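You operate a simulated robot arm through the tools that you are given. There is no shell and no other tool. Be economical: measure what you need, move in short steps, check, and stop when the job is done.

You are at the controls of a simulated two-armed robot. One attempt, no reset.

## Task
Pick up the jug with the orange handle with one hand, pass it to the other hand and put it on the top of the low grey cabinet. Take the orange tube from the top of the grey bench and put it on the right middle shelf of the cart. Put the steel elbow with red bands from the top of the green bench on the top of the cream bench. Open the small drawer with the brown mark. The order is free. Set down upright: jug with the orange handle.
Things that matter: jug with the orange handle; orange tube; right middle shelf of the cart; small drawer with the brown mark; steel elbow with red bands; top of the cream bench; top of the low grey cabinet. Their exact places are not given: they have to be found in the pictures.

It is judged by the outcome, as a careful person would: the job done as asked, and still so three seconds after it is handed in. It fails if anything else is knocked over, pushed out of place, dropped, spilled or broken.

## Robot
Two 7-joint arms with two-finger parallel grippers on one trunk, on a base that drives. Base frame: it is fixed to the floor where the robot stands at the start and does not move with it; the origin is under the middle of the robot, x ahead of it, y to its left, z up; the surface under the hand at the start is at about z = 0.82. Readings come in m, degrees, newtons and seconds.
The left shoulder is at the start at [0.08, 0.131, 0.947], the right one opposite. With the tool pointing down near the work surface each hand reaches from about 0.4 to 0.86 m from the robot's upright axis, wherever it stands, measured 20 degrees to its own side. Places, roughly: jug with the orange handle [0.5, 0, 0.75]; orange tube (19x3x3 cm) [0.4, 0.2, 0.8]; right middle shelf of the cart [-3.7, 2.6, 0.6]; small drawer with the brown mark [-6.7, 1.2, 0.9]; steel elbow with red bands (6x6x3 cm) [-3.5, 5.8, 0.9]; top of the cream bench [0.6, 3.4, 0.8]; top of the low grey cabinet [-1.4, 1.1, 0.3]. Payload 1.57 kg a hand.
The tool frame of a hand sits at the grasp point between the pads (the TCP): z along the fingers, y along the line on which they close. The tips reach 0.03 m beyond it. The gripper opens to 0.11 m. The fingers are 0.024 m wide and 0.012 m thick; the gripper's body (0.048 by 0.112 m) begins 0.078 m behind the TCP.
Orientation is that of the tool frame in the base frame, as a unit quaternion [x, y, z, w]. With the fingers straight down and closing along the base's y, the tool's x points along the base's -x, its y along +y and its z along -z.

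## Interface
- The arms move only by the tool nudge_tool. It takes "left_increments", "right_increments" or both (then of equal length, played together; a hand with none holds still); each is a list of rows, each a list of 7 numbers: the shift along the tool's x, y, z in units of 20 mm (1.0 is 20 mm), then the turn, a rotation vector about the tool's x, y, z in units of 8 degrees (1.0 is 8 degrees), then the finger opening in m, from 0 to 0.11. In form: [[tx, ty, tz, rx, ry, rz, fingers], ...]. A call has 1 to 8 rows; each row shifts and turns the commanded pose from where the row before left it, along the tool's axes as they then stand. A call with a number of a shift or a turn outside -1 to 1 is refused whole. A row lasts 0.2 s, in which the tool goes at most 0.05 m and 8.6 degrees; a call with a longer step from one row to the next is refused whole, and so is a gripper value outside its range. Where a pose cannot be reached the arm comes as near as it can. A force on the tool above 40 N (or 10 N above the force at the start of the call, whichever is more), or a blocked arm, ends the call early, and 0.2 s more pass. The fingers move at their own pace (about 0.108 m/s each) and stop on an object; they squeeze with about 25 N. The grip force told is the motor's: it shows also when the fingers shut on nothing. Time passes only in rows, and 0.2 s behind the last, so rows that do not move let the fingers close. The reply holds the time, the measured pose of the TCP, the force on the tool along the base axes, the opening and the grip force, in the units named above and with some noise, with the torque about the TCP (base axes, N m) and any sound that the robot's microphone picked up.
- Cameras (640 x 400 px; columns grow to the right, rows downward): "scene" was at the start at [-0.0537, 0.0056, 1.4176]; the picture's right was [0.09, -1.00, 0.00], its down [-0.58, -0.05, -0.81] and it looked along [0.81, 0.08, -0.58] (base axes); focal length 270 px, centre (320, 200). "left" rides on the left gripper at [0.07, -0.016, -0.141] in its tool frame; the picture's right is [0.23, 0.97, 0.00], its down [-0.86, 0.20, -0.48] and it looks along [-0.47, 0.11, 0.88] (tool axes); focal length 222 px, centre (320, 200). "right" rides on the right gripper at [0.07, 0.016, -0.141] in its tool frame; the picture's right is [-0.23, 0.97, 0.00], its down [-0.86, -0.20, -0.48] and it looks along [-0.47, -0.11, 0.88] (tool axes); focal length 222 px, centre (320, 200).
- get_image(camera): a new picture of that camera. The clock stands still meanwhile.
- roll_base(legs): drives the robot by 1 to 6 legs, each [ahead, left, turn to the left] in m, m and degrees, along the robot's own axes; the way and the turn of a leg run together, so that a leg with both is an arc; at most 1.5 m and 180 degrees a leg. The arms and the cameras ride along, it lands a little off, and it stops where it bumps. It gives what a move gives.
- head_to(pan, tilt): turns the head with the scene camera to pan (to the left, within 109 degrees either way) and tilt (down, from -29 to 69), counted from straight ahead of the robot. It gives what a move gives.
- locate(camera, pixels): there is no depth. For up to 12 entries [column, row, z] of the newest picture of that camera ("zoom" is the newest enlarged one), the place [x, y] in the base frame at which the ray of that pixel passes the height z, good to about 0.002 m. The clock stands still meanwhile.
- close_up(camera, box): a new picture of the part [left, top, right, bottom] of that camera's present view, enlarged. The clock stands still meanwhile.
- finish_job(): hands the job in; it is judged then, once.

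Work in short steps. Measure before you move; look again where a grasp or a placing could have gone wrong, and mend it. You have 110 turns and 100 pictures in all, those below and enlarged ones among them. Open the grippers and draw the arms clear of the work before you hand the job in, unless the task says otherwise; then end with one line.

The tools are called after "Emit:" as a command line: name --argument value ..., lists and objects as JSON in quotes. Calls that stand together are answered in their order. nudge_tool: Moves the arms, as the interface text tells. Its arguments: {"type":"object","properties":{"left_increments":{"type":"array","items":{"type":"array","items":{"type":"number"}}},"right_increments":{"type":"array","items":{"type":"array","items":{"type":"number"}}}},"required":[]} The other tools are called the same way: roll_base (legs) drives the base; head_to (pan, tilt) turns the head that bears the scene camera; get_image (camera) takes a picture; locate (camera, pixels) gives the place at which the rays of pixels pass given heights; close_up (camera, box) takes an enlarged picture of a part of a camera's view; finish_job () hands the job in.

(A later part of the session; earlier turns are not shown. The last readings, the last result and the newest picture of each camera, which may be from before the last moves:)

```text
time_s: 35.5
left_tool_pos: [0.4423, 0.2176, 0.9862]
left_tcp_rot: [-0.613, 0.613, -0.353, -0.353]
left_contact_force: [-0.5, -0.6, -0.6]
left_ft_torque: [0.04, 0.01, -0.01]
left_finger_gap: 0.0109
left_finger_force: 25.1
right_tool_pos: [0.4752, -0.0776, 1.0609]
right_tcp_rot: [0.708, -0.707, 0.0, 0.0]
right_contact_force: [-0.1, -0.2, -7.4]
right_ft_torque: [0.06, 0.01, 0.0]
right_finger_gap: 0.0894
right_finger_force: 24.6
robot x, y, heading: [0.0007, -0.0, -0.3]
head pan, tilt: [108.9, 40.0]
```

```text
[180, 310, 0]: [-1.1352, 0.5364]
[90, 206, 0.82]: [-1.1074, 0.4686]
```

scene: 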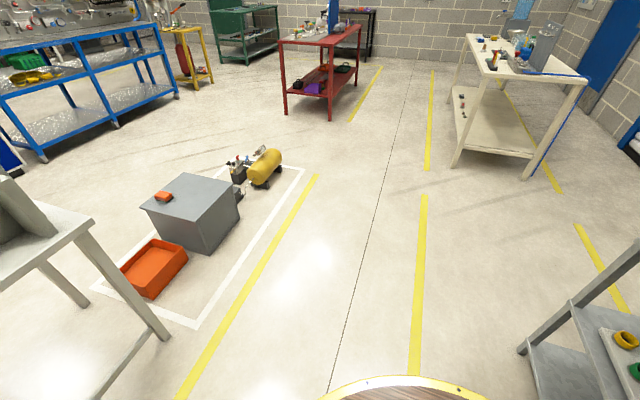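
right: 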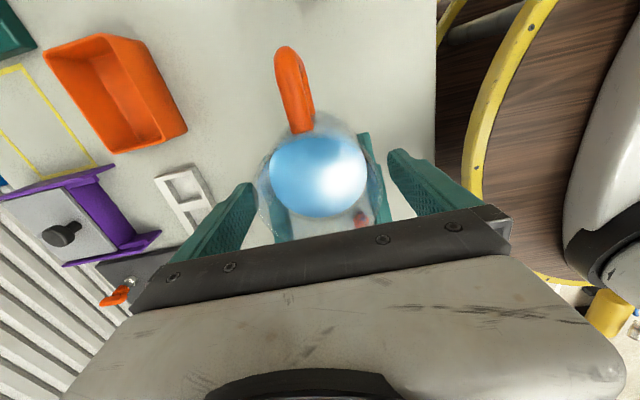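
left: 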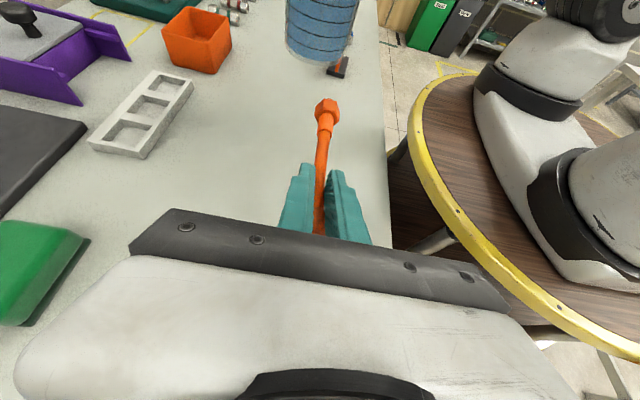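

The aisle is clear. I back off 0.35 m, move left 1.0 m, then turn 180° to face the cabinet from the +x side.

Emit:
roll_base --legs '[[-0.33, 0, 0], [0, 1.0, 0], [0, 0, 90], [0, 0, 90]]'

Emit:
head_to --pan 0 --tilt 40

Emit:
get_image --camera "scene"

```text
time_s: 50.3
left_tool_pos: [-0.7634, 0.7584, 0.987]
left_tcp_rot: [0.591, 0.633, 0.342, -0.366]
left_contact_force: [-0.6, -0.3, -0.7]
left_ft_torque: [-0.06, -0.03, 0.02]
left_finger_gap: 0.011
left_finger_force: 24.8
right_tool_pos: [-0.8164, 1.0513, 1.0619]
right_tcp_rot: [0.682, 0.732, -0.001, 0.0]
right_contact_force: [-0.4, 0.7, -6.0]
right_ft_torque: [-0.12, -0.02, 0.0]
right_finger_gap: 0.089
right_finger_force: 24.8
robot x, y, heading: [-0.34, 1.0089, -176.1]
head pan, tilt: [108.9, 40.0]
```

```text
time_s: 52.1
left_tool_pos: [-0.7624, 0.758, 0.9852]
left_tcp_rot: [0.591, 0.633, 0.342, -0.366]
left_contact_force: [-0.3, 0.2, -1.6]
left_ft_torque: [-0.06, -0.02, 0.04]
left_finger_gap: 0.0109
left_finger_force: 24.8
right_tool_pos: [-0.8166, 1.051, 1.0614]
right_tcp_rot: [0.682, 0.731, -0.001, 0.0]
right_contact_force: [-0.2, 1.0, -6.1]
right_ft_torque: [-0.09, -0.02, -0.01]
right_finger_gap: 0.0891
right_finger_force: 24.9
robot x, y, heading: [-0.3349, 1.0071, -176.0]
head pan, tilt: [0.0, 40.0]
```

```text
68 pictures are left
```

scene: 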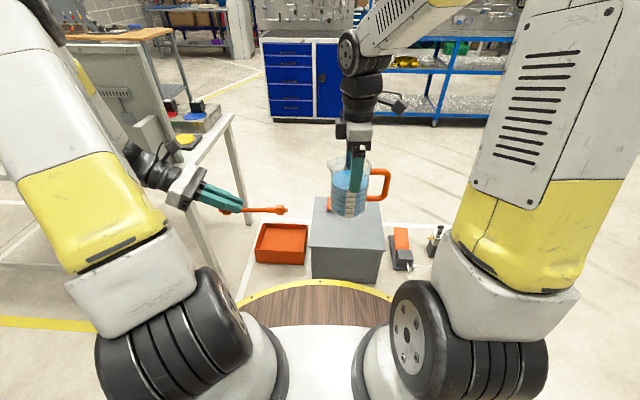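

Heading is off by 4°, and the left hand needs clearance from the bench at left. I measure the cabinet and the black box near (400,260).

Emit:
locate --camera "scene" --pixels '[[313, 276, 0], [378, 283, 0], [388, 250, 0.33], [309, 245, 0.33], [398, 270, 0], [412, 268, 0], [314, 198, 0.33], [430, 255, 0]]'

Emit:
close_up --camera "scene" --box '[240, 150, 480, 310]'

```text
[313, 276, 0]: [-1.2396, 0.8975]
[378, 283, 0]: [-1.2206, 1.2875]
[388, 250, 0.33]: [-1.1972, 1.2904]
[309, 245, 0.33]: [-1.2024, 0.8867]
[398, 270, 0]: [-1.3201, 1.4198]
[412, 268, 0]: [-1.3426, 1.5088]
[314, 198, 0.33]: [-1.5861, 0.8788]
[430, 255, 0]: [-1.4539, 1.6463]
```

```text
2.50 times, centred on (360, 230) of scene
```

zoom: 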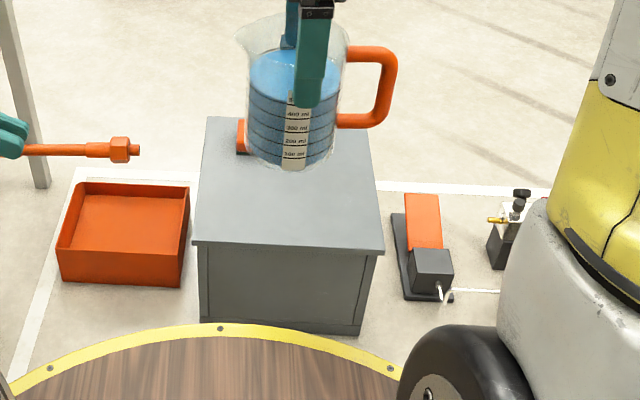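

I straighten the heading and move up to (-0.72, 1.15), leaving ~0.1 m to the cabinet.

Emit:
roll_base --legs '[[0, 0, -4], [0, -0.14, 0], [0.38, 0, 0]]'

Emit:
get_image --camera "scene"

```text
time_s: 55.9
left_tool_pos: [-1.1577, 0.9271, 0.9857]
left_tcp_rot: [0.612, 0.613, 0.354, -0.354]
left_contact_force: [-0.5, 0.4, -0.6]
left_ft_torque: [-0.05, -0.02, 0.01]
left_finger_gap: 0.0112
left_finger_force: 25.3
right_tool_pos: [-1.1913, 1.2214, 1.0618]
right_tcp_rot: [0.705, 0.709, 0.0, 0.0]
right_contact_force: [-0.2, 0.5, -6.7]
right_ft_torque: [-0.12, 0.0, 0.0]
right_finger_gap: 0.0891
right_finger_force: 24.8
robot x, y, heading: [-0.7139, 1.1464, -179.9]
head pan, tilt: [0.0, 40.0]
```

```text
66 pictures are left
```

scene: 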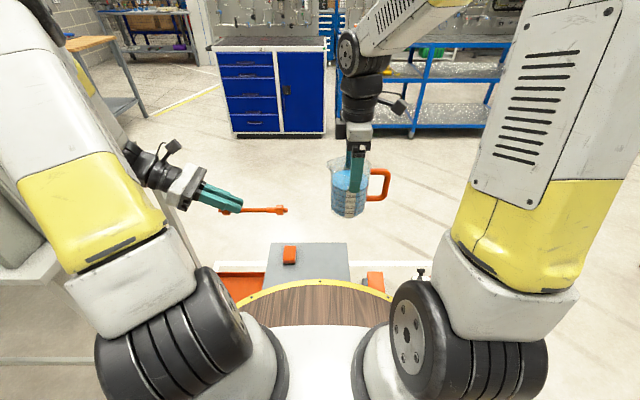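

The tube's tip could get in the right arm's way, so I withdraw the left hand sideways/back while moving the jug outward first (robot forward 0.15 m).

Emit:
nudge_tool --left_increments '[[0, 0.4, -0.7, 0, 0, 0, 0], [0, 0.4, -0.7, 0, 0, 0, 0], [0, 0.4, -0.7, 0, 0, 0, 0], [0, 0.4, -0.7, 0, 0, 0, 0], [0, 0.4, -0.7, 0, 0, 0, 0], [0, 0.4, -0.7, 0, 0, 0, 0], [0, 0.4, -0.7, 0, 0, 0, 0], [0, 0.4, -0.7, 0, 0, 0, 0]]' --right_increments '[[0, -0.6, 0, 0, 0, 0, 0.05], [0, -0.9, 0, 0, 0, 0, 0.05], [0, -1, 0, 0, 0, 0, 0.05], [0, -1, 0, 0, 0, 0, 0.05], [0, -1, 0, 0, 0, 0, 0.05], [0, -1, 0, 0, 0, 0, 0.05], [0, -1, 0, 0, 0, 0, 0.05], [0, -0.9, 0, 0, 0, 0, 0.05]]'

Emit:
nudge_tool --right_increments '[[-0.6, 0, 0.4, 0, 0, 0, 0.05], [-0.9, 0, 0.8, 0, 0, 0, 0.05], [-1, 0, 1, 0, 0, 0, 0.05], [-1, 0, 1, 0, 0, 0, 0.05], [-1, 0, 1, 0, 0, 0, 0.05], [-1, 0, 1, 0, 0, 0, 0.05], [0, 0, 1, 0, 0, 0, 0.05], [0, 0, 0.8, 0, 0, 0, 0.05]]'

Emit:
nudge_tool --right_increments '[[0, 0, 0.9, 0, 0, 0, 0.05], [0, 0, 1, 0, 0, 0, 0.05], [0, 0, 1, 0, 0, 0, 0.05], [0, 0, 1, 0, 0, 0, 0.05], [0, 0, 1, 0, 0, 0, 0.05], [0, 0, 1, 0, 0, 0, 0.05], [0, 0, 1, 0, 0, 0, 0.05], [0, 0, 1, 0, 0, 0, 0.05]]'

Emit:
get_image --camera "scene"

Emit:
get_image --camera "right"

```text
time_s: 57.7
left_tool_pos: [-1.0934, 0.8307, 1.0418]
left_tcp_rot: [0.612, 0.613, 0.353, -0.355]
left_contact_force: [0.2, 0.3, -0.7]
left_ft_torque: [-0.06, 0.0, 0.02]
left_finger_gap: 0.0113
left_finger_force: 25.3
right_tool_pos: [-1.3414, 1.2218, 1.0633]
right_tcp_rot: [0.706, 0.708, 0.0, 0.001]
right_contact_force: [0.4, 0.7, -5.2]
right_ft_torque: [-0.1, -0.02, 0.0]
right_finger_gap: 0.0893
right_finger_force: 24.9
robot x, y, heading: [-0.7179, 1.147, -179.8]
head pan, tilt: [0.0, 40.0]
```

```text
time_s: 59.5
left_tool_pos: [-1.0945, 0.8317, 1.0429]
left_tcp_rot: [0.612, 0.613, 0.353, -0.354]
left_contact_force: [0.8, -1.2, -1.1]
left_ft_torque: [-0.07, 0.0, 0.0]
left_finger_gap: 0.011
left_finger_force: 24.7
right_tool_pos: [-1.3395, 1.1114, 0.9215]
right_tcp_rot: [0.707, 0.708, 0.0, 0.0]
right_contact_force: [-0.3, -0.4, -4.5]
right_ft_torque: [-0.07, 0.0, 0.02]
right_finger_gap: 0.0891
right_finger_force: 25.2
robot x, y, heading: [-0.7149, 1.1512, -179.7]
head pan, tilt: [0.0, 40.0]
```

```text
time_s: 61.3
left_tool_pos: [-1.0935, 0.8321, 1.041]
left_tcp_rot: [0.611, 0.613, 0.353, -0.354]
left_contact_force: [0.4, -0.5, -0.5]
left_ft_torque: [-0.07, 0.02, 0.01]
left_finger_gap: 0.0111
left_finger_force: 24.9
right_tool_pos: [-1.3376, 1.1128, 0.7642]
right_tcp_rot: [0.706, 0.708, -0.001, 0.0]
right_contact_force: [0.0, -0.3, -5.8]
right_ft_torque: [-0.1, 0.01, 0.04]
right_finger_gap: 0.0891
right_finger_force: 24.9
robot x, y, heading: [-0.7136, 1.1476, -179.8]
head pan, tilt: [0.0, 40.0]
```

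```text
65 pictures are left
```

scene: 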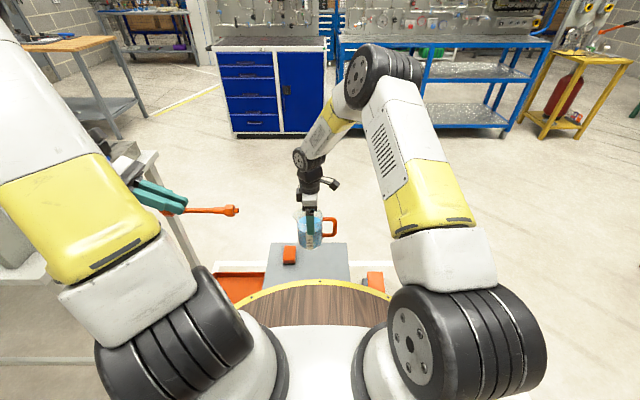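

```text
64 pictures are left
```

right: 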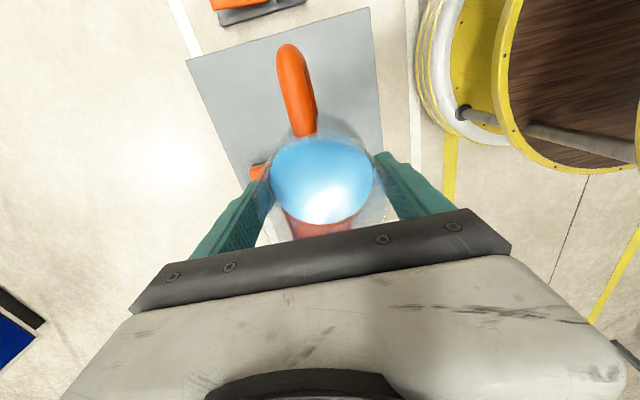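

The jug is over the cabinet. I verify the cabinet corners and the sponge in the right picture.

Emit:
locate --camera "right" --pixels '[[187, 60, 0.33], [369, 8, 0.33], [382, 148, 0.33], [257, 172, 0.35], [248, 178, 0.33]]'

Emit:
nudge_tool --right_increments '[[0, 0, 0.9, 0, 0, 0, 0.05], [0, 0, 1, 0, 0, 0, 0.05], [0, 0, 1, 0, 0, 0, 0.05], [0, 0, 1, 0, 0, 0, 0.05], [0, 0, 1, 0, 0, 0, 0.05], [0, 0, 1, 0, 0, 0, 0.05], [0, 0, 1, 0, 0, 0, 0.05], [0, 0, 1, 0, 0, 0, 0.05]]'

Emit:
close_up --camera "scene" --box '[220, 180, 400, 300]'

```text
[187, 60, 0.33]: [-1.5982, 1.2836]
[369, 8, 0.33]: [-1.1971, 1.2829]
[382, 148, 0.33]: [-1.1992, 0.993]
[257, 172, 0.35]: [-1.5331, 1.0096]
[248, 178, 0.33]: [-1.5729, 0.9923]
```

```text
time_s: 63.1
left_tool_pos: [-1.0929, 0.831, 1.0408]
left_tcp_rot: [0.611, 0.614, 0.353, -0.354]
left_contact_force: [0.1, 0.1, -1.4]
left_ft_torque: [-0.07, 0.01, 0.03]
left_finger_gap: 0.0111
left_finger_force: 25.6
right_tool_pos: [-1.3377, 1.1116, 0.6058]
right_tcp_rot: [0.706, 0.708, 0.0, -0.001]
right_contact_force: [-0.5, -0.8, -6.4]
right_ft_torque: [-0.09, -0.01, -0.03]
right_finger_gap: 0.089
right_finger_force: 24.8
robot x, y, heading: [-0.7153, 1.146, -179.5]
head pan, tilt: [0.0, 40.0]
```

```text
3.33 times, centred on (310, 240) of scene
```

zoom: 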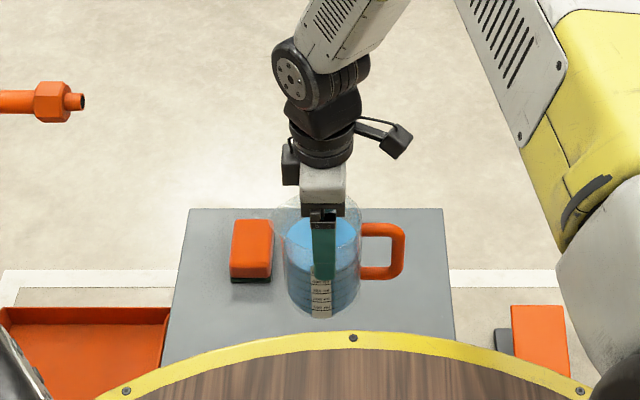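

Height 0.33 fits. I lower to ~2 cm above contact, then creep.

Emit:
nudge_tool --right_increments '[[0, 0, 0.9, 0, 0, 0, 0.05], [0, 0, 1, 0, 0, 0, 0.05], [0, 0, 1, 0, 0, 0, 0.05], [0, 0, 1, 0, 0, 0, 0.05], [0, 0, 1, 0, 0, 0, 0.05], [0, 0, 0.9, 0, 0, 0, 0.05], [0, 0, 0.6, 0, 0, 0, 0.05], [0, 0, 0.4, 0, 0, 0, 0.05]]'

Emit:
nudge_tool --right_increments '[[0, 0, 0.2, 0, 0, 0, 0.05], [0, 0, 0.2, 0, 0, 0, 0.05], [0, 0, 0.1, 0, 0, 0, 0.05]]'

Emit:
get_image --camera "right"

```text
time_s: 64.9
left_tool_pos: [-1.0929, 0.8313, 1.0414]
left_tcp_rot: [0.611, 0.614, 0.352, -0.355]
left_contact_force: [-0.6, -0.2, -1.1]
left_ft_torque: [-0.05, -0.01, 0.02]
left_finger_gap: 0.0112
left_finger_force: 24.8
right_tool_pos: [-1.3376, 1.1115, 0.4688]
right_tcp_rot: [0.706, 0.709, 0.0, 0.0]
right_contact_force: [1.2, 0.1, -5.5]
right_ft_torque: [-0.08, 0.01, 0.03]
right_finger_gap: 0.0891
right_finger_force: 25.0
robot x, y, heading: [-0.7117, 1.1469, -179.8]
head pan, tilt: [0.0, 40.0]
```

```text
time_s: 65.7
left_tool_pos: [-1.0932, 0.8311, 1.0407]
left_tcp_rot: [0.612, 0.613, 0.353, -0.354]
left_contact_force: [0.1, -0.6, -0.6]
left_ft_torque: [-0.07, 0.03, 0.01]
left_finger_gap: 0.0111
left_finger_force: 24.6
right_tool_pos: [-1.3385, 1.1108, 0.4571]
right_tcp_rot: [0.706, 0.708, 0.0, 0.001]
right_contact_force: [0.1, 0.0, -6.0]
right_ft_torque: [-0.07, -0.01, 0.0]
right_finger_gap: 0.0889
right_finger_force: 24.4
robot x, y, heading: [-0.7145, 1.1455, -179.7]
head pan, tilt: [0.0, 40.0]
```

```text
62 pictures are left
```

right: 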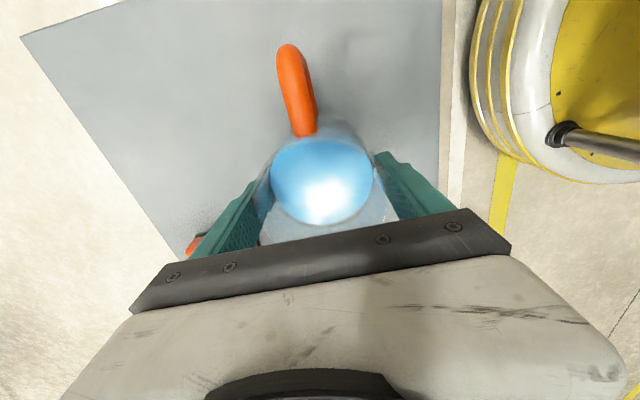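

Still hanging at 6 N; I creep further.

Emit:
nudge_tool --right_increments '[[0, 0, 0.15, 0, 0, 0, 0.05], [0, 0, 0.1, 0, 0, 0, 0.05], [0, 0, 0.1, 0, 0, 0, 0.05]]'

Emit:
nudge_tool --right_increments '[[0, 0, 0.1, 0, 0, 0, 0.05], [0, 0, 0.1, 0, 0, 0, 0.05]]'

```text
time_s: 66.5
left_tool_pos: [-1.0936, 0.8324, 1.0418]
left_tcp_rot: [0.611, 0.613, 0.353, -0.354]
left_contact_force: [0.3, 0.8, -1.3]
left_ft_torque: [-0.06, 0.02, -0.03]
left_finger_gap: 0.0109
left_finger_force: 25.0
right_tool_pos: [-1.3382, 1.11, 0.4506]
right_tcp_rot: [0.706, 0.708, 0.001, 0.0]
right_contact_force: [-0.6, 0.0, -5.1]
right_ft_torque: [-0.08, -0.01, 0.01]
right_finger_gap: 0.0892
right_finger_force: 25.0
robot x, y, heading: [-0.7137, 1.143, -179.9]
head pan, tilt: [0.0, 40.0]
```

```text
time_s: 67.1
left_tool_pos: [-1.0922, 0.8306, 1.0431]
left_tcp_rot: [0.612, 0.613, 0.354, -0.353]
left_contact_force: [0.0, -0.1, -0.5]
left_ft_torque: [-0.1, -0.01, 0.0]
left_finger_gap: 0.0111
left_finger_force: 25.6
right_tool_pos: [-1.3374, 1.1119, 0.4497]
right_tcp_rot: [0.706, 0.709, -0.001, 0.0]
right_contact_force: [7.0, -1.7, 13.9]
right_ft_torque: [0.39, -0.59, -0.16]
right_finger_gap: 0.0891
right_finger_force: 24.6
robot x, y, heading: [-0.7119, 1.1479, -179.8]
head pan, tilt: [0.0, 40.0]
```

Contact is made (+14 N). I release and go straight up.

Emit:
nudge_tool --right_increments '[[0, 0, -0.07, 0, 0, 0, 0.05], [0, 0, 0, 0, 0, 0, 0.1], [0, 0, 0, 0, 0, 0, 0.11], [0, 0, 0, 0, 0, 0, 0.11], [0, 0, -0.5, 0, 0, 0, 0.11], [0, 0, -1, 0, 0, 0, 0.11], [0, 0, -1, 0, 0, 0, 0.11], [0, 0, -1, 0, 0, 0, 0.11]]'

Emit:
nudge_tool --right_increments '[[0, 0, -1, 0, 0, 0, 0.11], [0, 0, -1, 0, 0, 0, 0.11], [0, 0, -1, 0, 0, 0, 0.11], [0, 0, -1, 0, 0, 0, 0.11], [0, 0, -1, 0, 0, 0, 0.11], [0, 0, -1, 0, 0, 0, 0.11], [0, 0, -1, 0, 0, 0, 0.11], [0, 0, -1, 0, 0, 0, 0.11]]'

Emit:
nudge_tool --right_increments '[[0, 0, -1, 0, 0, 0, 0.11], [0, 0, -1, 0, 0, 0, 0.11], [0, 0, -1, 0, 0, 0, 0.11], [0, 0, -1, 0, 0, 0, 0.11], [0, 0, -1, 0, 0, 0, 0.11], [0, 0, -1, 0, 0, 0, 0.11], [0, 0, -1, 0, 0, 0, 0.11], [0, 0, -1, 0, 0, 0, 0.11]]'

Emit:
close_up --camera "scene" --box '[220, 180, 400, 300]'

```text
time_s: 68.9
left_tool_pos: [-1.0928, 0.8319, 1.0419]
left_tcp_rot: [0.611, 0.613, 0.353, -0.354]
left_contact_force: [-1.0, -0.4, -1.1]
left_ft_torque: [-0.09, 0.0, -0.01]
left_finger_gap: 0.0111
left_finger_force: 25.1
right_tool_pos: [-1.3367, 1.1097, 0.5202]
right_tcp_rot: [0.705, 0.709, 0.001, 0.001]
right_contact_force: [-0.1, -0.5, -0.5]
right_ft_torque: [-0.02, 0.03, -0.02]
right_finger_gap: 0.1101
right_finger_force: 0.1
robot x, y, heading: [-0.7173, 1.1457, -179.7]
head pan, tilt: [0.0, 40.0]
```

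```text
time_s: 70.7
left_tool_pos: [-1.0927, 0.8301, 1.0427]
left_tcp_rot: [0.612, 0.613, 0.353, -0.354]
left_contact_force: [-0.5, -0.5, -1.0]
left_ft_torque: [-0.06, -0.01, 0.03]
left_finger_gap: 0.0112
left_finger_force: 25.0
right_tool_pos: [-1.339, 1.1096, 0.6812]
right_tcp_rot: [0.706, 0.708, 0.001, 0.0]
right_contact_force: [-0.3, -0.2, -0.8]
right_ft_torque: [-0.02, 0.0, -0.01]
right_finger_gap: 0.1098
right_finger_force: 0.1
robot x, y, heading: [-0.7155, 1.1451, -179.8]
head pan, tilt: [0.0, 40.0]
```

```text
time_s: 72.5
left_tool_pos: [-1.0929, 0.8305, 1.041]
left_tcp_rot: [0.611, 0.613, 0.353, -0.355]
left_contact_force: [0.6, 0.4, -0.4]
left_ft_torque: [-0.05, 0.0, -0.04]
left_finger_gap: 0.0112
left_finger_force: 25.4
right_tool_pos: [-1.3366, 1.1113, 0.8402]
right_tcp_rot: [0.705, 0.709, 0.001, 0.001]
right_contact_force: [-0.5, 0.6, -1.1]
right_ft_torque: [0.01, -0.01, -0.01]
right_finger_gap: 0.11
right_finger_force: 0.0
robot x, y, heading: [-0.7157, 1.1459, -179.6]
head pan, tilt: [0.0, 40.0]
```

```text
3.33 times, centred on (310, 240) of scene
```

zoom: 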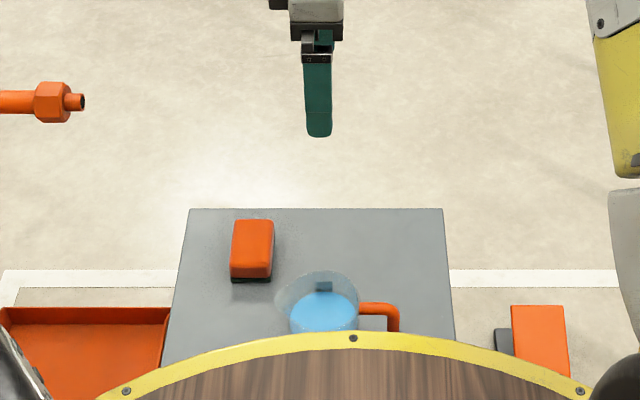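

Jug stands upright on the cabinet. I raise and pull in the right hand, then look toward the cart.

Emit:
nudge_tool --right_increments '[[0, 0, -1, 0, 0, 0, 0.11], [0, 0, -1, 0, 0, 0, 0.11], [0, 0, -1, 0, 0, 0, 0.11], [0, 0, -1, 0, 0, 0, 0.11], [0.5, 1, -1, 0, 0, 0, 0.11], [0.5, 1, -1, 0, 0, 0, 0.11], [0.5, 1, -1, 0, 0, 0, 0.11], [0.5, 1, -1, 0, 0, 0, 0.11]]'

Emit:
nudge_tool --right_increments '[[0.5, 1, 0, 0, 0, 0, 0.11], [0.5, 1, 0, 0, 0, 0, 0.11], [0.5, 1, 0, 0, 0, 0, 0.11], [0.5, 1, 0, 0, 0, 0, 0.11]]'

Emit:
head_to --pan -22 --tilt 18

Emit:
get_image --camera "scene"

```text
time_s: 74.3
left_tool_pos: [-1.0935, 0.8316, 1.0422]
left_tcp_rot: [0.612, 0.613, 0.353, -0.353]
left_contact_force: [-0.3, 0.1, -1.1]
left_ft_torque: [-0.05, -0.02, -0.05]
left_finger_gap: 0.0111
left_finger_force: 24.9
right_tool_pos: [-1.2563, 1.1487, 0.9976]
right_tcp_rot: [0.707, 0.708, 0.001, 0.0]
right_contact_force: [0.2, -0.7, -0.7]
right_ft_torque: [-0.02, -0.03, 0.01]
right_finger_gap: 0.1098
right_finger_force: 0.1
robot x, y, heading: [-0.7171, 1.1488, -179.8]
head pan, tilt: [0.0, 40.0]
```

```text
time_s: 75.3
left_tool_pos: [-1.0941, 0.8306, 1.0421]
left_tcp_rot: [0.612, 0.614, 0.353, -0.353]
left_contact_force: [0.0, -0.4, -1.3]
left_ft_torque: [-0.06, 0.02, 0.0]
left_finger_gap: 0.0111
left_finger_force: 25.1
right_tool_pos: [-1.1775, 1.1916, 0.9996]
right_tcp_rot: [0.706, 0.709, 0.0, 0.0]
right_contact_force: [0.6, 0.1, 0.3]
right_ft_torque: [0.04, -0.01, 0.02]
right_finger_gap: 0.11
right_finger_force: 0.0
robot x, y, heading: [-0.715, 1.1464, -179.8]
head pan, tilt: [0.0, 40.0]
```

```text
time_s: 76.2
left_tool_pos: [-1.0929, 0.8319, 1.0418]
left_tcp_rot: [0.611, 0.614, 0.352, -0.354]
left_contact_force: [0.3, 0.2, -0.9]
left_ft_torque: [-0.1, 0.01, 0.01]
left_finger_gap: 0.0111
left_finger_force: 25.4
right_tool_pos: [-1.1766, 1.1918, 0.9999]
right_tcp_rot: [0.706, 0.708, 0.0, 0.0]
right_contact_force: [-0.7, -0.3, -0.6]
right_ft_torque: [0.03, -0.01, -0.02]
right_finger_gap: 0.1099
right_finger_force: 0.1
robot x, y, heading: [-0.7154, 1.147, -179.7]
head pan, tilt: [-22.0, 18.0]
```

```text
60 pictures are left
```

scene: 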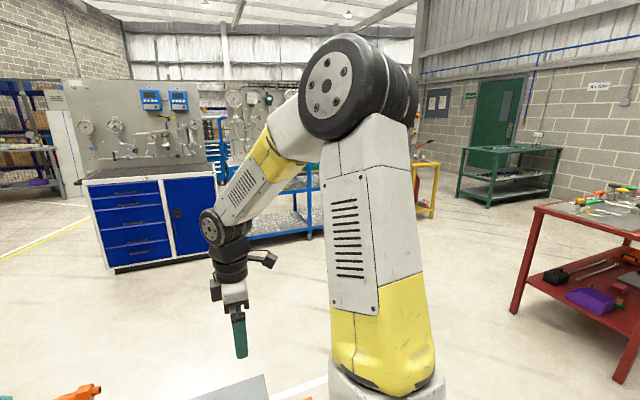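

The arm blocks the view. I back off 0.35 m and look to my right to measure the passage between compressor and red bench.

Emit:
roll_base --legs '[[-0.38, 0, 0]]'

Emit:
head_to --pan -65 --tilt 30

Emit:
get_image --camera "scene"

```text
time_s: 78.6
left_tool_pos: [-0.7096, 0.8331, 1.0412]
left_tcp_rot: [0.613, 0.611, 0.354, -0.353]
left_contact_force: [1.0, -0.5, -1.2]
left_ft_torque: [-0.06, -0.01, 0.01]
left_finger_gap: 0.0111
left_finger_force: 24.7
right_tool_pos: [-0.7903, 1.1953, 0.999]
right_tcp_rot: [0.708, 0.706, 0.001, -0.001]
right_contact_force: [-0.5, 0.6, -0.8]
right_ft_torque: [0.0, 0.04, 0.02]
right_finger_gap: 0.1101
right_finger_force: 0.2
robot x, y, heading: [-0.3314, 1.1486, 179.9]
head pan, tilt: [-22.0, 18.0]
```

```text
time_s: 79.7
left_tool_pos: [-0.7089, 0.8336, 1.042]
left_tcp_rot: [0.613, 0.612, 0.354, -0.353]
left_contact_force: [0.0, 0.5, -1.8]
left_ft_torque: [-0.07, -0.03, 0.0]
left_finger_gap: 0.0113
left_finger_force: 24.7
right_tool_pos: [-0.7918, 1.1956, 0.9995]
right_tcp_rot: [0.708, 0.706, 0.0, -0.001]
right_contact_force: [0.8, 0.2, 0.8]
right_ft_torque: [0.01, -0.02, 0.0]
right_finger_gap: 0.1103
right_finger_force: 0.0
robot x, y, heading: [-0.3287, 1.1475, 179.8]
head pan, tilt: [-65.0, 30.0]
```

```text
59 pictures are left
```

scene: 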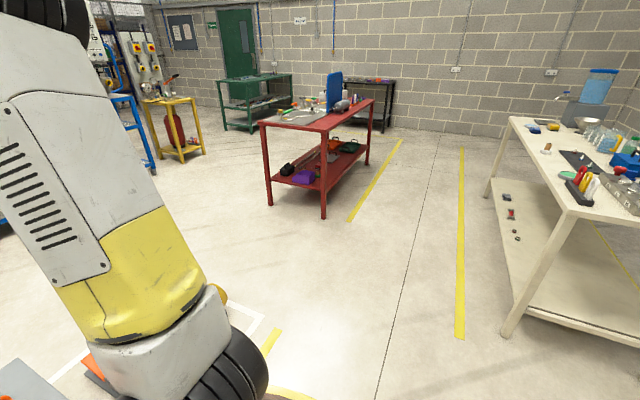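

Emit:
locate --camera "scene" --pixels '[[323, 218, 0], [271, 204, 0], [262, 122, 0.85], [326, 132, 0.85], [376, 100, 0.85], [262, 320, 0], [224, 290, 0.2], [505, 338, 0], [484, 200, 0], [576, 213, 0.82], [227, 126, 0], [260, 128, 0]]'

```text
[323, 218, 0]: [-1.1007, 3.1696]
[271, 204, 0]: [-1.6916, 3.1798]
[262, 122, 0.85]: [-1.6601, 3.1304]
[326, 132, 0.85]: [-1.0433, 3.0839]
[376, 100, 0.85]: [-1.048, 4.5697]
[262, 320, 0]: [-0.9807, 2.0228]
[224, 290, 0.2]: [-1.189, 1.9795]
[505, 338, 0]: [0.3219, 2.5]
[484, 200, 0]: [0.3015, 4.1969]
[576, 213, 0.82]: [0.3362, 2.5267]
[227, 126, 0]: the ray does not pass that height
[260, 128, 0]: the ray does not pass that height
```

Passage is y 2.05–3.1 wide. I go right 1.38 m, then ahead 2.0 m along y≈2.53.

Emit:
roll_base --legs '[[0, -1.38, 0], [1.0, 0, 0], [1.0, 0, 0]]'

Emit:
head_to --pan 0 --tilt 25

Emit:
get_image --camera "scene"

```text
time_s: 96.0
left_tool_pos: [-2.6747, 2.2184, 1.0417]
left_tcp_rot: [0.611, 0.614, 0.352, -0.354]
left_contact_force: [0.0, 0.6, -1.0]
left_ft_torque: [-0.06, -0.01, -0.01]
left_finger_gap: 0.011
left_finger_force: 25.3
right_tool_pos: [-2.7579, 2.5778, 0.9992]
right_tcp_rot: [0.705, 0.709, 0.0, 0.0]
right_contact_force: [0.3, -0.3, 0.0]
right_ft_torque: [0.0, 0.01, 0.02]
right_finger_gap: 0.11
right_finger_force: 0.1
robot x, y, heading: [-2.2959, 2.5336, -179.4]
head pan, tilt: [-65.0, 30.0]
```

```text
time_s: 97.3
left_tool_pos: [-2.6744, 2.218, 1.0424]
left_tcp_rot: [0.611, 0.614, 0.352, -0.354]
left_contact_force: [-0.9, -0.4, -2.0]
left_ft_torque: [-0.04, 0.0, 0.03]
left_finger_gap: 0.0108
left_finger_force: 25.1
right_tool_pos: [-2.7586, 2.5795, 1.0005]
right_tcp_rot: [0.705, 0.709, 0.0, 0.0]
right_contact_force: [-0.1, -0.2, 0.2]
right_ft_torque: [0.02, 0.02, 0.0]
right_finger_gap: 0.1099
right_finger_force: 0.1
robot x, y, heading: [-2.2976, 2.5329, -179.6]
head pan, tilt: [0.0, 25.0]
```

```text
58 pictures are left
```

scene: 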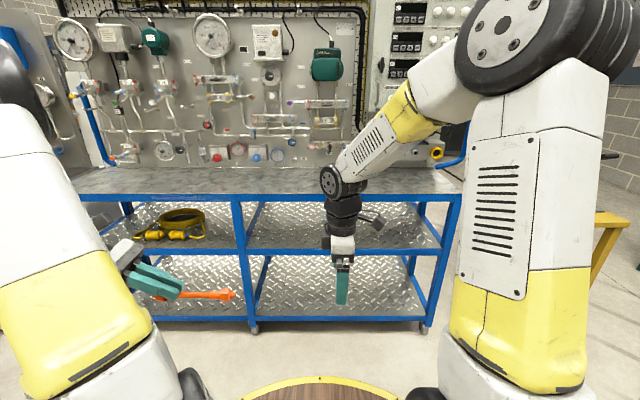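

The cart faces me; right bay is columns 245–435, middle shelf lip at row ~250. I measure.

Emit:
locate --camera "scene" --pixels '[[255, 330, 0], [424, 330, 0], [252, 322, 0.1], [238, 198, 0.85], [455, 197, 0.85], [246, 250, 0.55], [436, 252, 0.55], [246, 250, 0.5], [246, 250, 0.6], [265, 205, 0.6], [415, 205, 0.6]]'

Emit:
close_up --camera "scene" --box '[210, 160, 470, 340]'

```text
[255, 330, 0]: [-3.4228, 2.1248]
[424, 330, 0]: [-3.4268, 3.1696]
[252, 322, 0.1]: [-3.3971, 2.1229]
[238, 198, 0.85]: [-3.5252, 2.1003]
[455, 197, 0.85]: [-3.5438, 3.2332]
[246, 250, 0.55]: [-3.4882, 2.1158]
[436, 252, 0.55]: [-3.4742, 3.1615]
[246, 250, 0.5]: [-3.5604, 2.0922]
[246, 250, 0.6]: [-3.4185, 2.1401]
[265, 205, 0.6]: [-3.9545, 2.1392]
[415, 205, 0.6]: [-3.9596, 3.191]
```

```text
2.22 times, centred on (340, 250) of scene
```

zoom: 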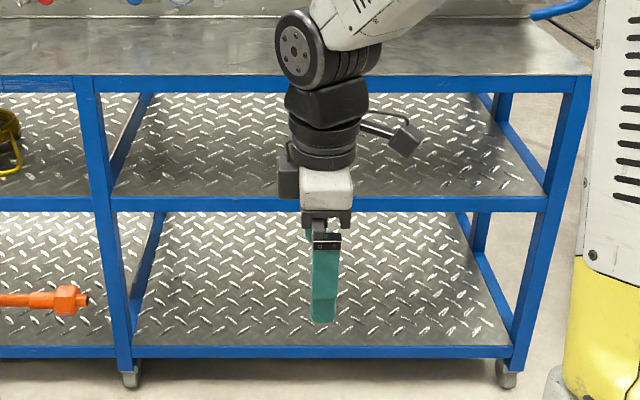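

Cart: front x≈-3.42, right bay y 2.12–3.16, middle shelf z≈0.6, empty. I swing the left hand about the vertical by 90° so it points at the cart (tilted 30° down), moving it forward first; the right hand moves aside.

Emit:
nudge_tool --left_increments '[[0, -1, 0, 0, 0, 0, 0], [0, -1, 0, 0, 0, 0, 0], [0, -1, 0, 0, 0, 0, 0], [0, -1, 0, 0, 0, 0, 0], [0, -1, 0, 0, 0, 0, 0], [0, -1, 0, 0, 0, 0, 0], [0, -0.5, 0, 0.866, 0, -0.5, 0], [0, -0.5, 0, 0.866, 0, -0.5, 0]]' --right_increments '[[0.8, 0, 0, 0, 0, 0, 0.11], [0.8, 0, 0, 0, 0, 0, 0.11], [0.8, 0, 0, 0, 0, 0, 0.11], [0.8, 0, 0, 0, 0, 0, 0.11], [0.8, 0, 0, 0, 0, 0, 0.11], [0.8, 0, 0, 0, 0, 0, 0.11], [0.8, 0, 0, 0, 0, 0, 0.11], [0.8, 0, 0, 0, 0, 0, 0.11]]'

Emit:
nudge_tool --left_increments '[[0, 0, 0, 0.866, 0, -0.5, 0], [0, 0, 0, 0.866, 0, -0.5, 0], [0, 0, 0, 0.866, 0, -0.5, 0], [0, 0, 0, 0.866, 0, -0.5, 0], [0, 0, 0, 0.866, 0, -0.5, 0], [0, 0, 0, 0.866, 0, -0.5, 0], [0, 0, 0, 0.866, 0, -0.5, 0], [0, 0, 0, 0.866, 0, -0.5, 0]]'

Emit:
nudge_tool --left_increments '[[0, 0, 0, 0.866, 0, -0.5, 0], [0, 0, 0, 0.216, 0, -0.125, 0], [0, 0, 0, 0, 0, 0, 0]]'

Emit:
get_image --camera "scene"

Emit:
get_image --camera "left"

```text
time_s: 99.1
left_tool_pos: [-2.8135, 2.2152, 1.0435]
left_tcp_rot: [0.519, 0.693, 0.3, -0.4]
left_contact_force: [-0.4, -1.2, -2.0]
left_ft_torque: [-0.01, -0.02, -0.01]
left_finger_gap: 0.0111
left_finger_force: 24.7
right_tool_pos: [-2.7602, 2.7094, 0.9978]
right_tcp_rot: [0.706, 0.709, 0.0, 0.0]
right_contact_force: [-0.2, -0.1, 0.1]
right_ft_torque: [0.01, -0.04, 0.0]
right_finger_gap: 0.1099
right_finger_force: 0.0
robot x, y, heading: [-2.2994, 2.5359, -179.7]
head pan, tilt: [0.0, 25.0]
```

```text
time_s: 100.9
left_tool_pos: [-2.8128, 2.2171, 1.0415]
left_tcp_rot: [0.073, 0.863, 0.042, -0.498]
left_contact_force: [-0.5, -0.6, -1.8]
left_ft_torque: [-0.01, -0.03, 0.0]
left_finger_gap: 0.0108
left_finger_force: 25.0
right_tool_pos: [-2.7594, 2.7091, 0.9976]
right_tcp_rot: [0.706, 0.709, -0.001, 0.0]
right_contact_force: [-0.4, -0.1, 0.1]
right_ft_torque: [-0.03, -0.01, 0.01]
right_finger_gap: 0.1098
right_finger_force: 0.0
robot x, y, heading: [-2.2992, 2.5325, -179.8]
head pan, tilt: [0.0, 25.0]
```

```text
time_s: 101.7
left_tool_pos: [-2.8152, 2.2153, 1.0427]
left_tcp_rot: [-0.002, 0.866, -0.001, -0.5]
left_contact_force: [-0.7, 0.1, -1.1]
left_ft_torque: [-0.01, -0.04, 0.05]
left_finger_gap: 0.0111
left_finger_force: 25.7
right_tool_pos: [-2.7602, 2.7081, 0.9994]
right_tcp_rot: [0.705, 0.709, 0.001, 0.0]
right_contact_force: [0.1, 0.2, 0.9]
right_ft_torque: [0.0, 0.0, 0.03]
right_finger_gap: 0.1101
right_finger_force: 0.0
robot x, y, heading: [-2.3021, 2.5289, -179.8]
head pan, tilt: [0.0, 25.0]
```

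```text
56 pictures are left
```

scene: 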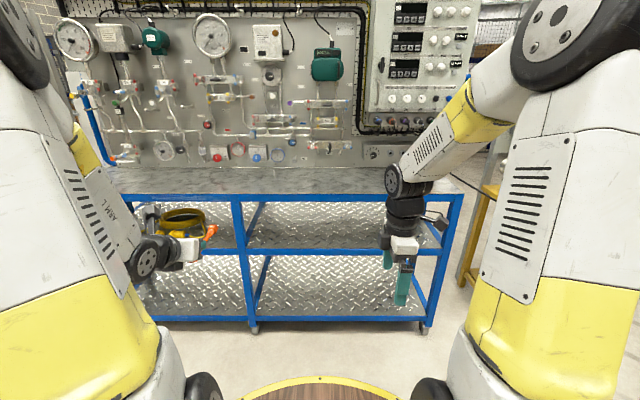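

```text
55 pictures are left
```

left: 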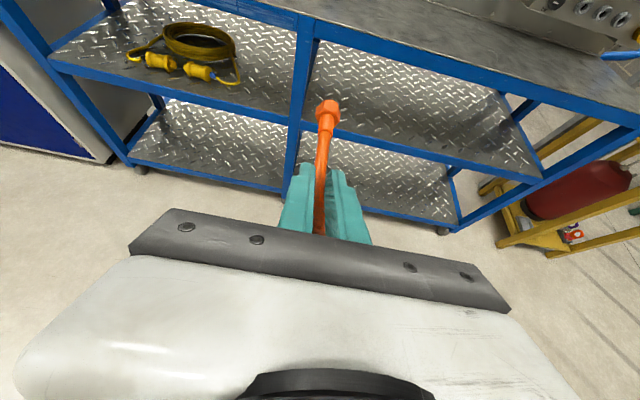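

The tube is held, tilted ~7° tip-down relative to horizontal. I level it slightly (raise the hand 7°) and bring the hand forward and down to z≈0.72, ahead of the shelf.

Emit:
nudge_tool --left_increments '[[0, 0, 0, 0, 0.9, 0, 0], [-0.61, 0, 0.96, 0, 0, 0, 0], [-0.61, 0, 0.96, 0, 0, 0, 0], [-0.61, 0, 0.96, 0, 0, 0, 0], [-0.61, 0, 0.96, 0, 0, 0, 0], [-0.61, 0, 0.96, 0, 0, 0, 0], [-0.61, 0, 0.96, 0, 0, 0, 0], [-0.61, 0, 0.96, 0, 0, 0, 0]]'

Emit:
nudge_tool --left_increments '[[-0.61, 0, 0.96, 0, 0, 0, 0], [-0.61, 0, 0.96, 0, 0, 0, 0], [-0.61, 0, 0.96, 0, 0, 0, 0], [-0.61, 0, 0.96, 0, 0, 0, 0], [-0.61, 0, 0.96, 0, 0, 0, 0], [-0.61, 0, 0.96, 0, 0, 0, 0], [-0.61, 0, 0.96, 0, 0, 0, 0], [-0.61, 0, 0.96, 0, 0, 0, 0]]'

Emit:
roll_base --legs '[[0, -0.23, 0]]'

Emit:
get_image --camera "scene"

Emit:
get_image --camera "left"

```text
time_s: 103.5
left_tool_pos: [-2.9172, 2.2085, 0.9112]
left_tcp_rot: [-0.002, 0.832, -0.001, -0.554]
left_contact_force: [-0.7, 0.1, -1.4]
left_ft_torque: [0.01, -0.07, -0.02]
left_finger_gap: 0.011
left_finger_force: 25.2
left hand out of reach, approached as far as the arm can: row 1
right_tool_pos: [-2.759, 2.708, 0.999]
right_tcp_rot: [0.706, 0.708, 0.001, 0.0]
right_contact_force: [0.1, 0.5, 0.0]
right_ft_torque: [-0.05, 0.0, 0.02]
right_finger_gap: 0.1098
right_finger_force: 0.1
robot x, y, heading: [-2.2995, 2.5333, -179.9]
head pan, tilt: [0.0, 25.0]
```

```text
time_s: 105.3
left_tool_pos: [-3.0225, 2.2062, 0.7658]
left_tcp_rot: [-0.002, 0.833, -0.001, -0.554]
left_contact_force: [0.4, -0.2, -1.0]
left_ft_torque: [-0.01, -0.09, 0.01]
left_finger_gap: 0.011
left_finger_force: 25.4
right_tool_pos: [-2.7586, 2.7085, 0.9988]
right_tcp_rot: [0.705, 0.709, 0.0, 0.0]
right_contact_force: [-0.7, 0.8, -0.8]
right_ft_torque: [0.04, 0.02, -0.05]
right_finger_gap: 0.1097
right_finger_force: 0.0
robot x, y, heading: [-2.2972, 2.5306, -179.5]
head pan, tilt: [0.0, 25.0]
```

```text
time_s: 107.0
left_tool_pos: [-3.0235, 2.4345, 0.7652]
left_tcp_rot: [-0.001, 0.833, 0.0, -0.553]
left_contact_force: [-0.4, -0.2, -0.8]
left_ft_torque: [-0.02, -0.05, 0.03]
left_finger_gap: 0.0112
left_finger_force: 25.0
right_tool_pos: [-2.7604, 2.9367, 0.9986]
right_tcp_rot: [0.707, 0.708, 0.0, 0.001]
right_contact_force: [-0.4, 0.9, 0.0]
right_ft_torque: [0.02, 0.02, -0.01]
right_finger_gap: 0.1098
right_finger_force: 0.0
robot x, y, heading: [-2.2957, 2.7621, -180.0]
head pan, tilt: [0.0, 25.0]
```

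```text
54 pictures are left
```

scene: 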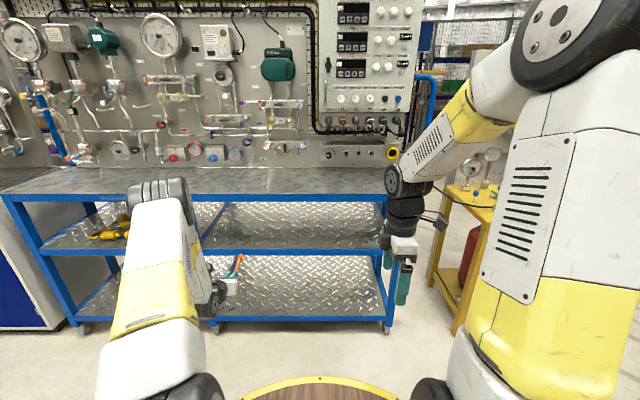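

```text
53 pictures are left
```

left: 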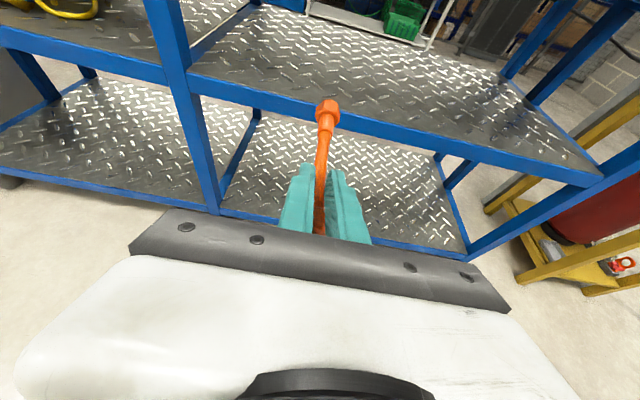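

I verify the shelf lip position from the left camera before driving in (lip's top edge at ~(420,128) and (270,88)).

Emit:
locate --camera "left" --pixels '[[420, 127, 0.6], [270, 87, 0.6], [420, 127, 0.57], [270, 87, 0.57], [190, 74, 0.6], [598, 178, 0.6], [420, 127, 0.63]]'

Emit:
locate --camera "scene" --pixels '[[300, 249, 0.6], [300, 249, 0.57], [300, 249, 0.63], [300, 203, 0.87], [300, 203, 0.9]]'

```text
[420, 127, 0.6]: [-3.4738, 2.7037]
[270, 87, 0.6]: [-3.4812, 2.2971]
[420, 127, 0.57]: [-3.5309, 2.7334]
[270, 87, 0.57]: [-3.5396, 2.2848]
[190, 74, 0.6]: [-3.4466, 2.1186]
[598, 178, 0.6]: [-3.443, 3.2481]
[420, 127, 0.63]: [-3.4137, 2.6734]
```

```text
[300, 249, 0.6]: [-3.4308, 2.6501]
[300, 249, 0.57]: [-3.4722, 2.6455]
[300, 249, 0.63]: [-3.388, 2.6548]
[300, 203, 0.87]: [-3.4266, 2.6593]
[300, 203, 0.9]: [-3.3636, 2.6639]
```

Lip at x≈-3.42, z≈0.6–0.63. I drive ahead 0.45 m, with the tube entering at z≈0.76.

Emit:
roll_base --legs '[[0.45, 0, 0]]'

Emit:
get_image --camera "scene"

Emit:
get_image --camera "left"

```text
time_s: 109.8
left_tool_pos: [-3.4603, 2.4294, 0.7591]
left_tcp_rot: [-0.005, 0.837, -0.001, -0.547]
left_contact_force: [0.8, -0.6, -0.6]
left_ft_torque: [0.0, -0.05, -0.01]
left_finger_gap: 0.0109
left_finger_force: 24.9
right_tool_pos: [-3.2059, 2.9323, 0.9988]
right_tcp_rot: [0.705, 0.709, -0.001, 0.0]
right_contact_force: [-0.5, -0.2, 0.8]
right_ft_torque: [0.0, 0.02, -0.02]
right_finger_gap: 0.11
right_finger_force: 0.0
robot x, y, heading: [-2.7473, 2.7598, -179.4]
head pan, tilt: [0.0, 25.0]
stopped in leg 1: the robot was blocked; the commanded pose is now the measured one
```

```text
52 pictures are left
```

scene: 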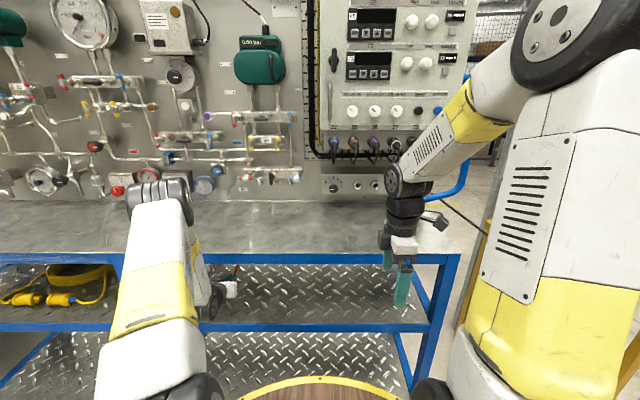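

```text
51 pictures are left
```

left: 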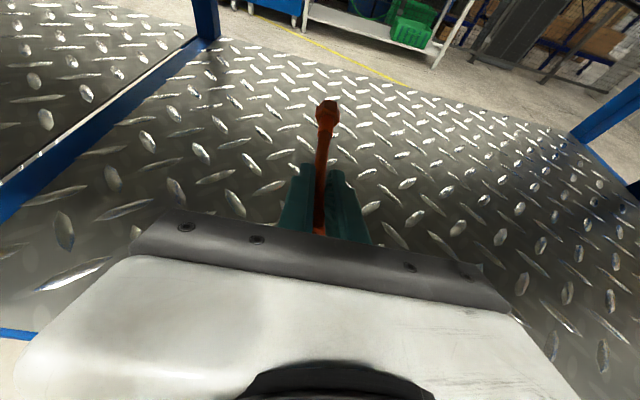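

The arm touched something (likely the wrist against the top rail). I back off 4 cm, lower the hand ~8 cm and look.

Emit:
roll_base --legs '[[-0.04, 0, 0]]'

Emit:
nudge_tool --left_increments '[[-0.92, 0, 0.39, 0, 0, 0, 0], [-0.92, 0, 0.39, 0, 0, 0, 0], [-0.92, 0, 0.39, 0, 0, 0, 0], [-0.92, 0, 0.39, 0, 0, 0, 0]]'

Emit:
close_up --camera "scene" --box '[80, 160, 320, 340]'

Emit:
get_image --camera "left"

```text
time_s: 110.6
left_tool_pos: [-3.4209, 2.4302, 0.7583]
left_tcp_rot: [-0.003, 0.837, -0.001, -0.547]
left_contact_force: [0.1, 0.0, -1.6]
left_ft_torque: [0.03, -0.04, -0.01]
left_finger_gap: 0.0108
left_finger_force: 25.0
right_tool_pos: [-3.1659, 2.9333, 0.9984]
right_tcp_rot: [0.705, 0.709, 0.0, -0.001]
right_contact_force: [-0.3, 0.5, 1.2]
right_ft_torque: [-0.01, 0.01, 0.02]
right_finger_gap: 0.1102
right_finger_force: 0.0
robot x, y, heading: [-2.7005, 2.7556, -180.1]
head pan, tilt: [0.0, 25.0]
```

```text
time_s: 111.6
left_tool_pos: [-3.4236, 2.4282, 0.6869]
left_tcp_rot: [-0.004, 0.833, -0.002, -0.553]
left_contact_force: [6.1, -0.9, 30.4]
left_ft_torque: [-0.07, -0.84, -0.03]
left_finger_gap: 0.0111
left_finger_force: 24.5
right_tool_pos: [-3.1641, 2.9338, 0.9985]
right_tcp_rot: [0.705, 0.709, 0.0, 0.0]
right_contact_force: [-0.2, -0.3, -0.3]
right_ft_torque: [-0.01, 0.01, 0.01]
right_finger_gap: 0.11
right_finger_force: 0.1
robot x, y, heading: [-2.7036, 2.7583, -179.8]
head pan, tilt: [0.0, 25.0]
```

```text
2.22 times, centred on (200, 250) of scene
```

zoom: 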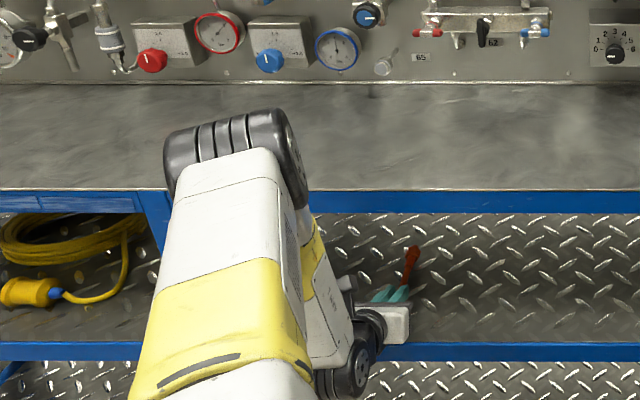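

```text
49 pictures are left
```

left: 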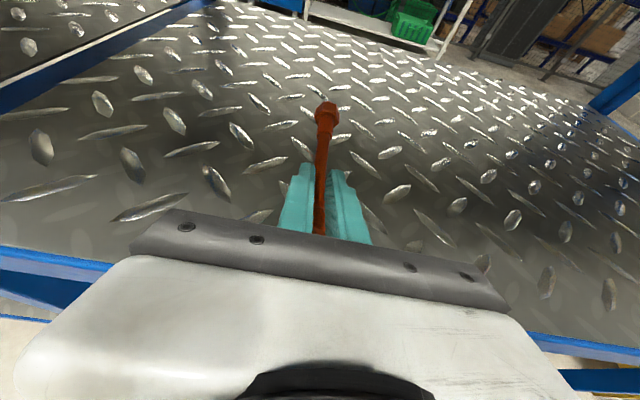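

Up-force 30 N with a torque meaning the near nut touched the shelf plate (z≈0.665, lip at x≈-3.33). I lift 2 cm, push 5 cm further in, and lower again.

Emit:
nudge_tool --left_increments '[[0.92, 0, -0.39, 0, 0, 0, 0], [0.39, 0, 0.92, 0, 0, 0, 0], [0.39, 0, 0.92, 0, 0, 0, 0], [0.2, 0, 0.46, 0, 0, 0, 0], [0, 0, 0, 0, 0, 0, 0]]'

Emit:
get_image --camera "left"

```text
time_s: 112.8
left_tool_pos: [-3.4717, 2.4304, 0.6976]
left_tcp_rot: [-0.005, 0.837, -0.001, -0.547]
left_contact_force: [0.3, 0.6, -1.4]
left_ft_torque: [-0.05, -0.06, 0.01]
left_finger_gap: 0.0111
left_finger_force: 24.4
right_tool_pos: [-3.1648, 2.9328, 0.9983]
right_tcp_rot: [0.706, 0.709, 0.0, 0.0]
right_contact_force: [0.3, -0.3, 0.3]
right_ft_torque: [0.01, 0.04, 0.02]
right_finger_gap: 0.1102
right_finger_force: 0.1
robot x, y, heading: [-2.7042, 2.7581, -179.6]
head pan, tilt: [0.0, 25.0]
```

```text
48 pictures are left
```

left: 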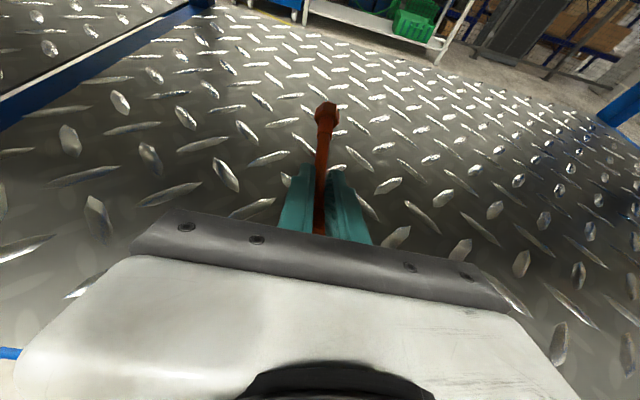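

I lower the last 8 mm, then open and retreat backward/up along the fingers.

Emit:
nudge_tool --left_increments '[[-0.25, 0, 0.1, 0, 0, 0, 0], [-0.15, 0, 0.06, 0, 0, 0, 0]]'

Emit:
nudge_tool --left_increments '[[0, 0, 0, 0, 0, 0, 0.03], [0, 0, 0, 0, 0, 0, 0.06], [0, 0, 0, 0, 0, 0, 0.07], [0, 0, -0.5, 0, 0, 0, 0.07], [0, 0, -1, 0, 0, 0, 0.07], [0, 0, -1, 0, 0, 0, 0.07], [0, 0, -1, 0, 0, 0, 0.07]]'

Emit:
get_image --camera "left"

```text
time_s: 113.4
left_tool_pos: [-3.4712, 2.4288, 0.6905]
left_tcp_rot: [-0.004, 0.837, -0.002, -0.548]
left_contact_force: [-0.2, -1.5, -1.2]
left_ft_torque: [-0.01, -0.06, 0.0]
left_finger_gap: 0.0113
left_finger_force: 25.2
right_tool_pos: [-3.1652, 2.9332, 0.9974]
right_tcp_rot: [0.705, 0.709, 0.001, 0.0]
right_contact_force: [-0.9, -1.0, 0.6]
right_ft_torque: [0.01, 0.02, -0.02]
right_finger_gap: 0.1099
right_finger_force: 0.0
robot x, y, heading: [-2.7, 2.7593, -179.9]
head pan, tilt: [0.0, 25.0]
```

```text
time_s: 115.0
left_tool_pos: [-3.4067, 2.4301, 0.7193]
left_tcp_rot: [-0.004, 0.837, -0.001, -0.548]
left_contact_force: [0.4, -0.1, 0.8]
left_ft_torque: [-0.01, 0.0, 0.02]
left_finger_gap: 0.0701
left_finger_force: 0.1
right_tool_pos: [-3.1652, 2.9342, 0.9998]
right_tcp_rot: [0.705, 0.709, 0.0, 0.0]
right_contact_force: [0.5, 0.7, 0.4]
right_ft_torque: [0.03, -0.01, 0.0]
right_finger_gap: 0.1099
right_finger_force: 0.1
robot x, y, heading: [-2.7014, 2.7631, -179.7]
head pan, tilt: [0.0, 25.0]
```

```text
47 pictures are left
```

left: 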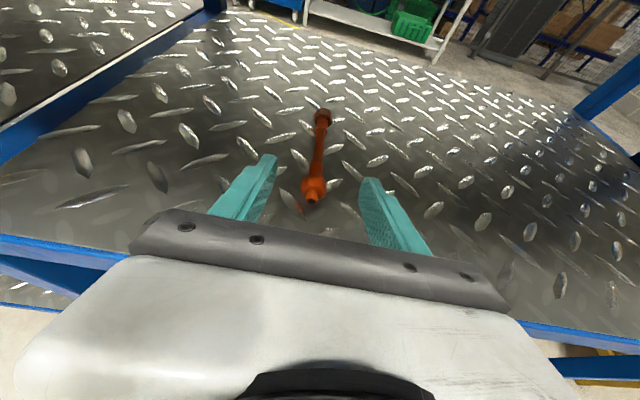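

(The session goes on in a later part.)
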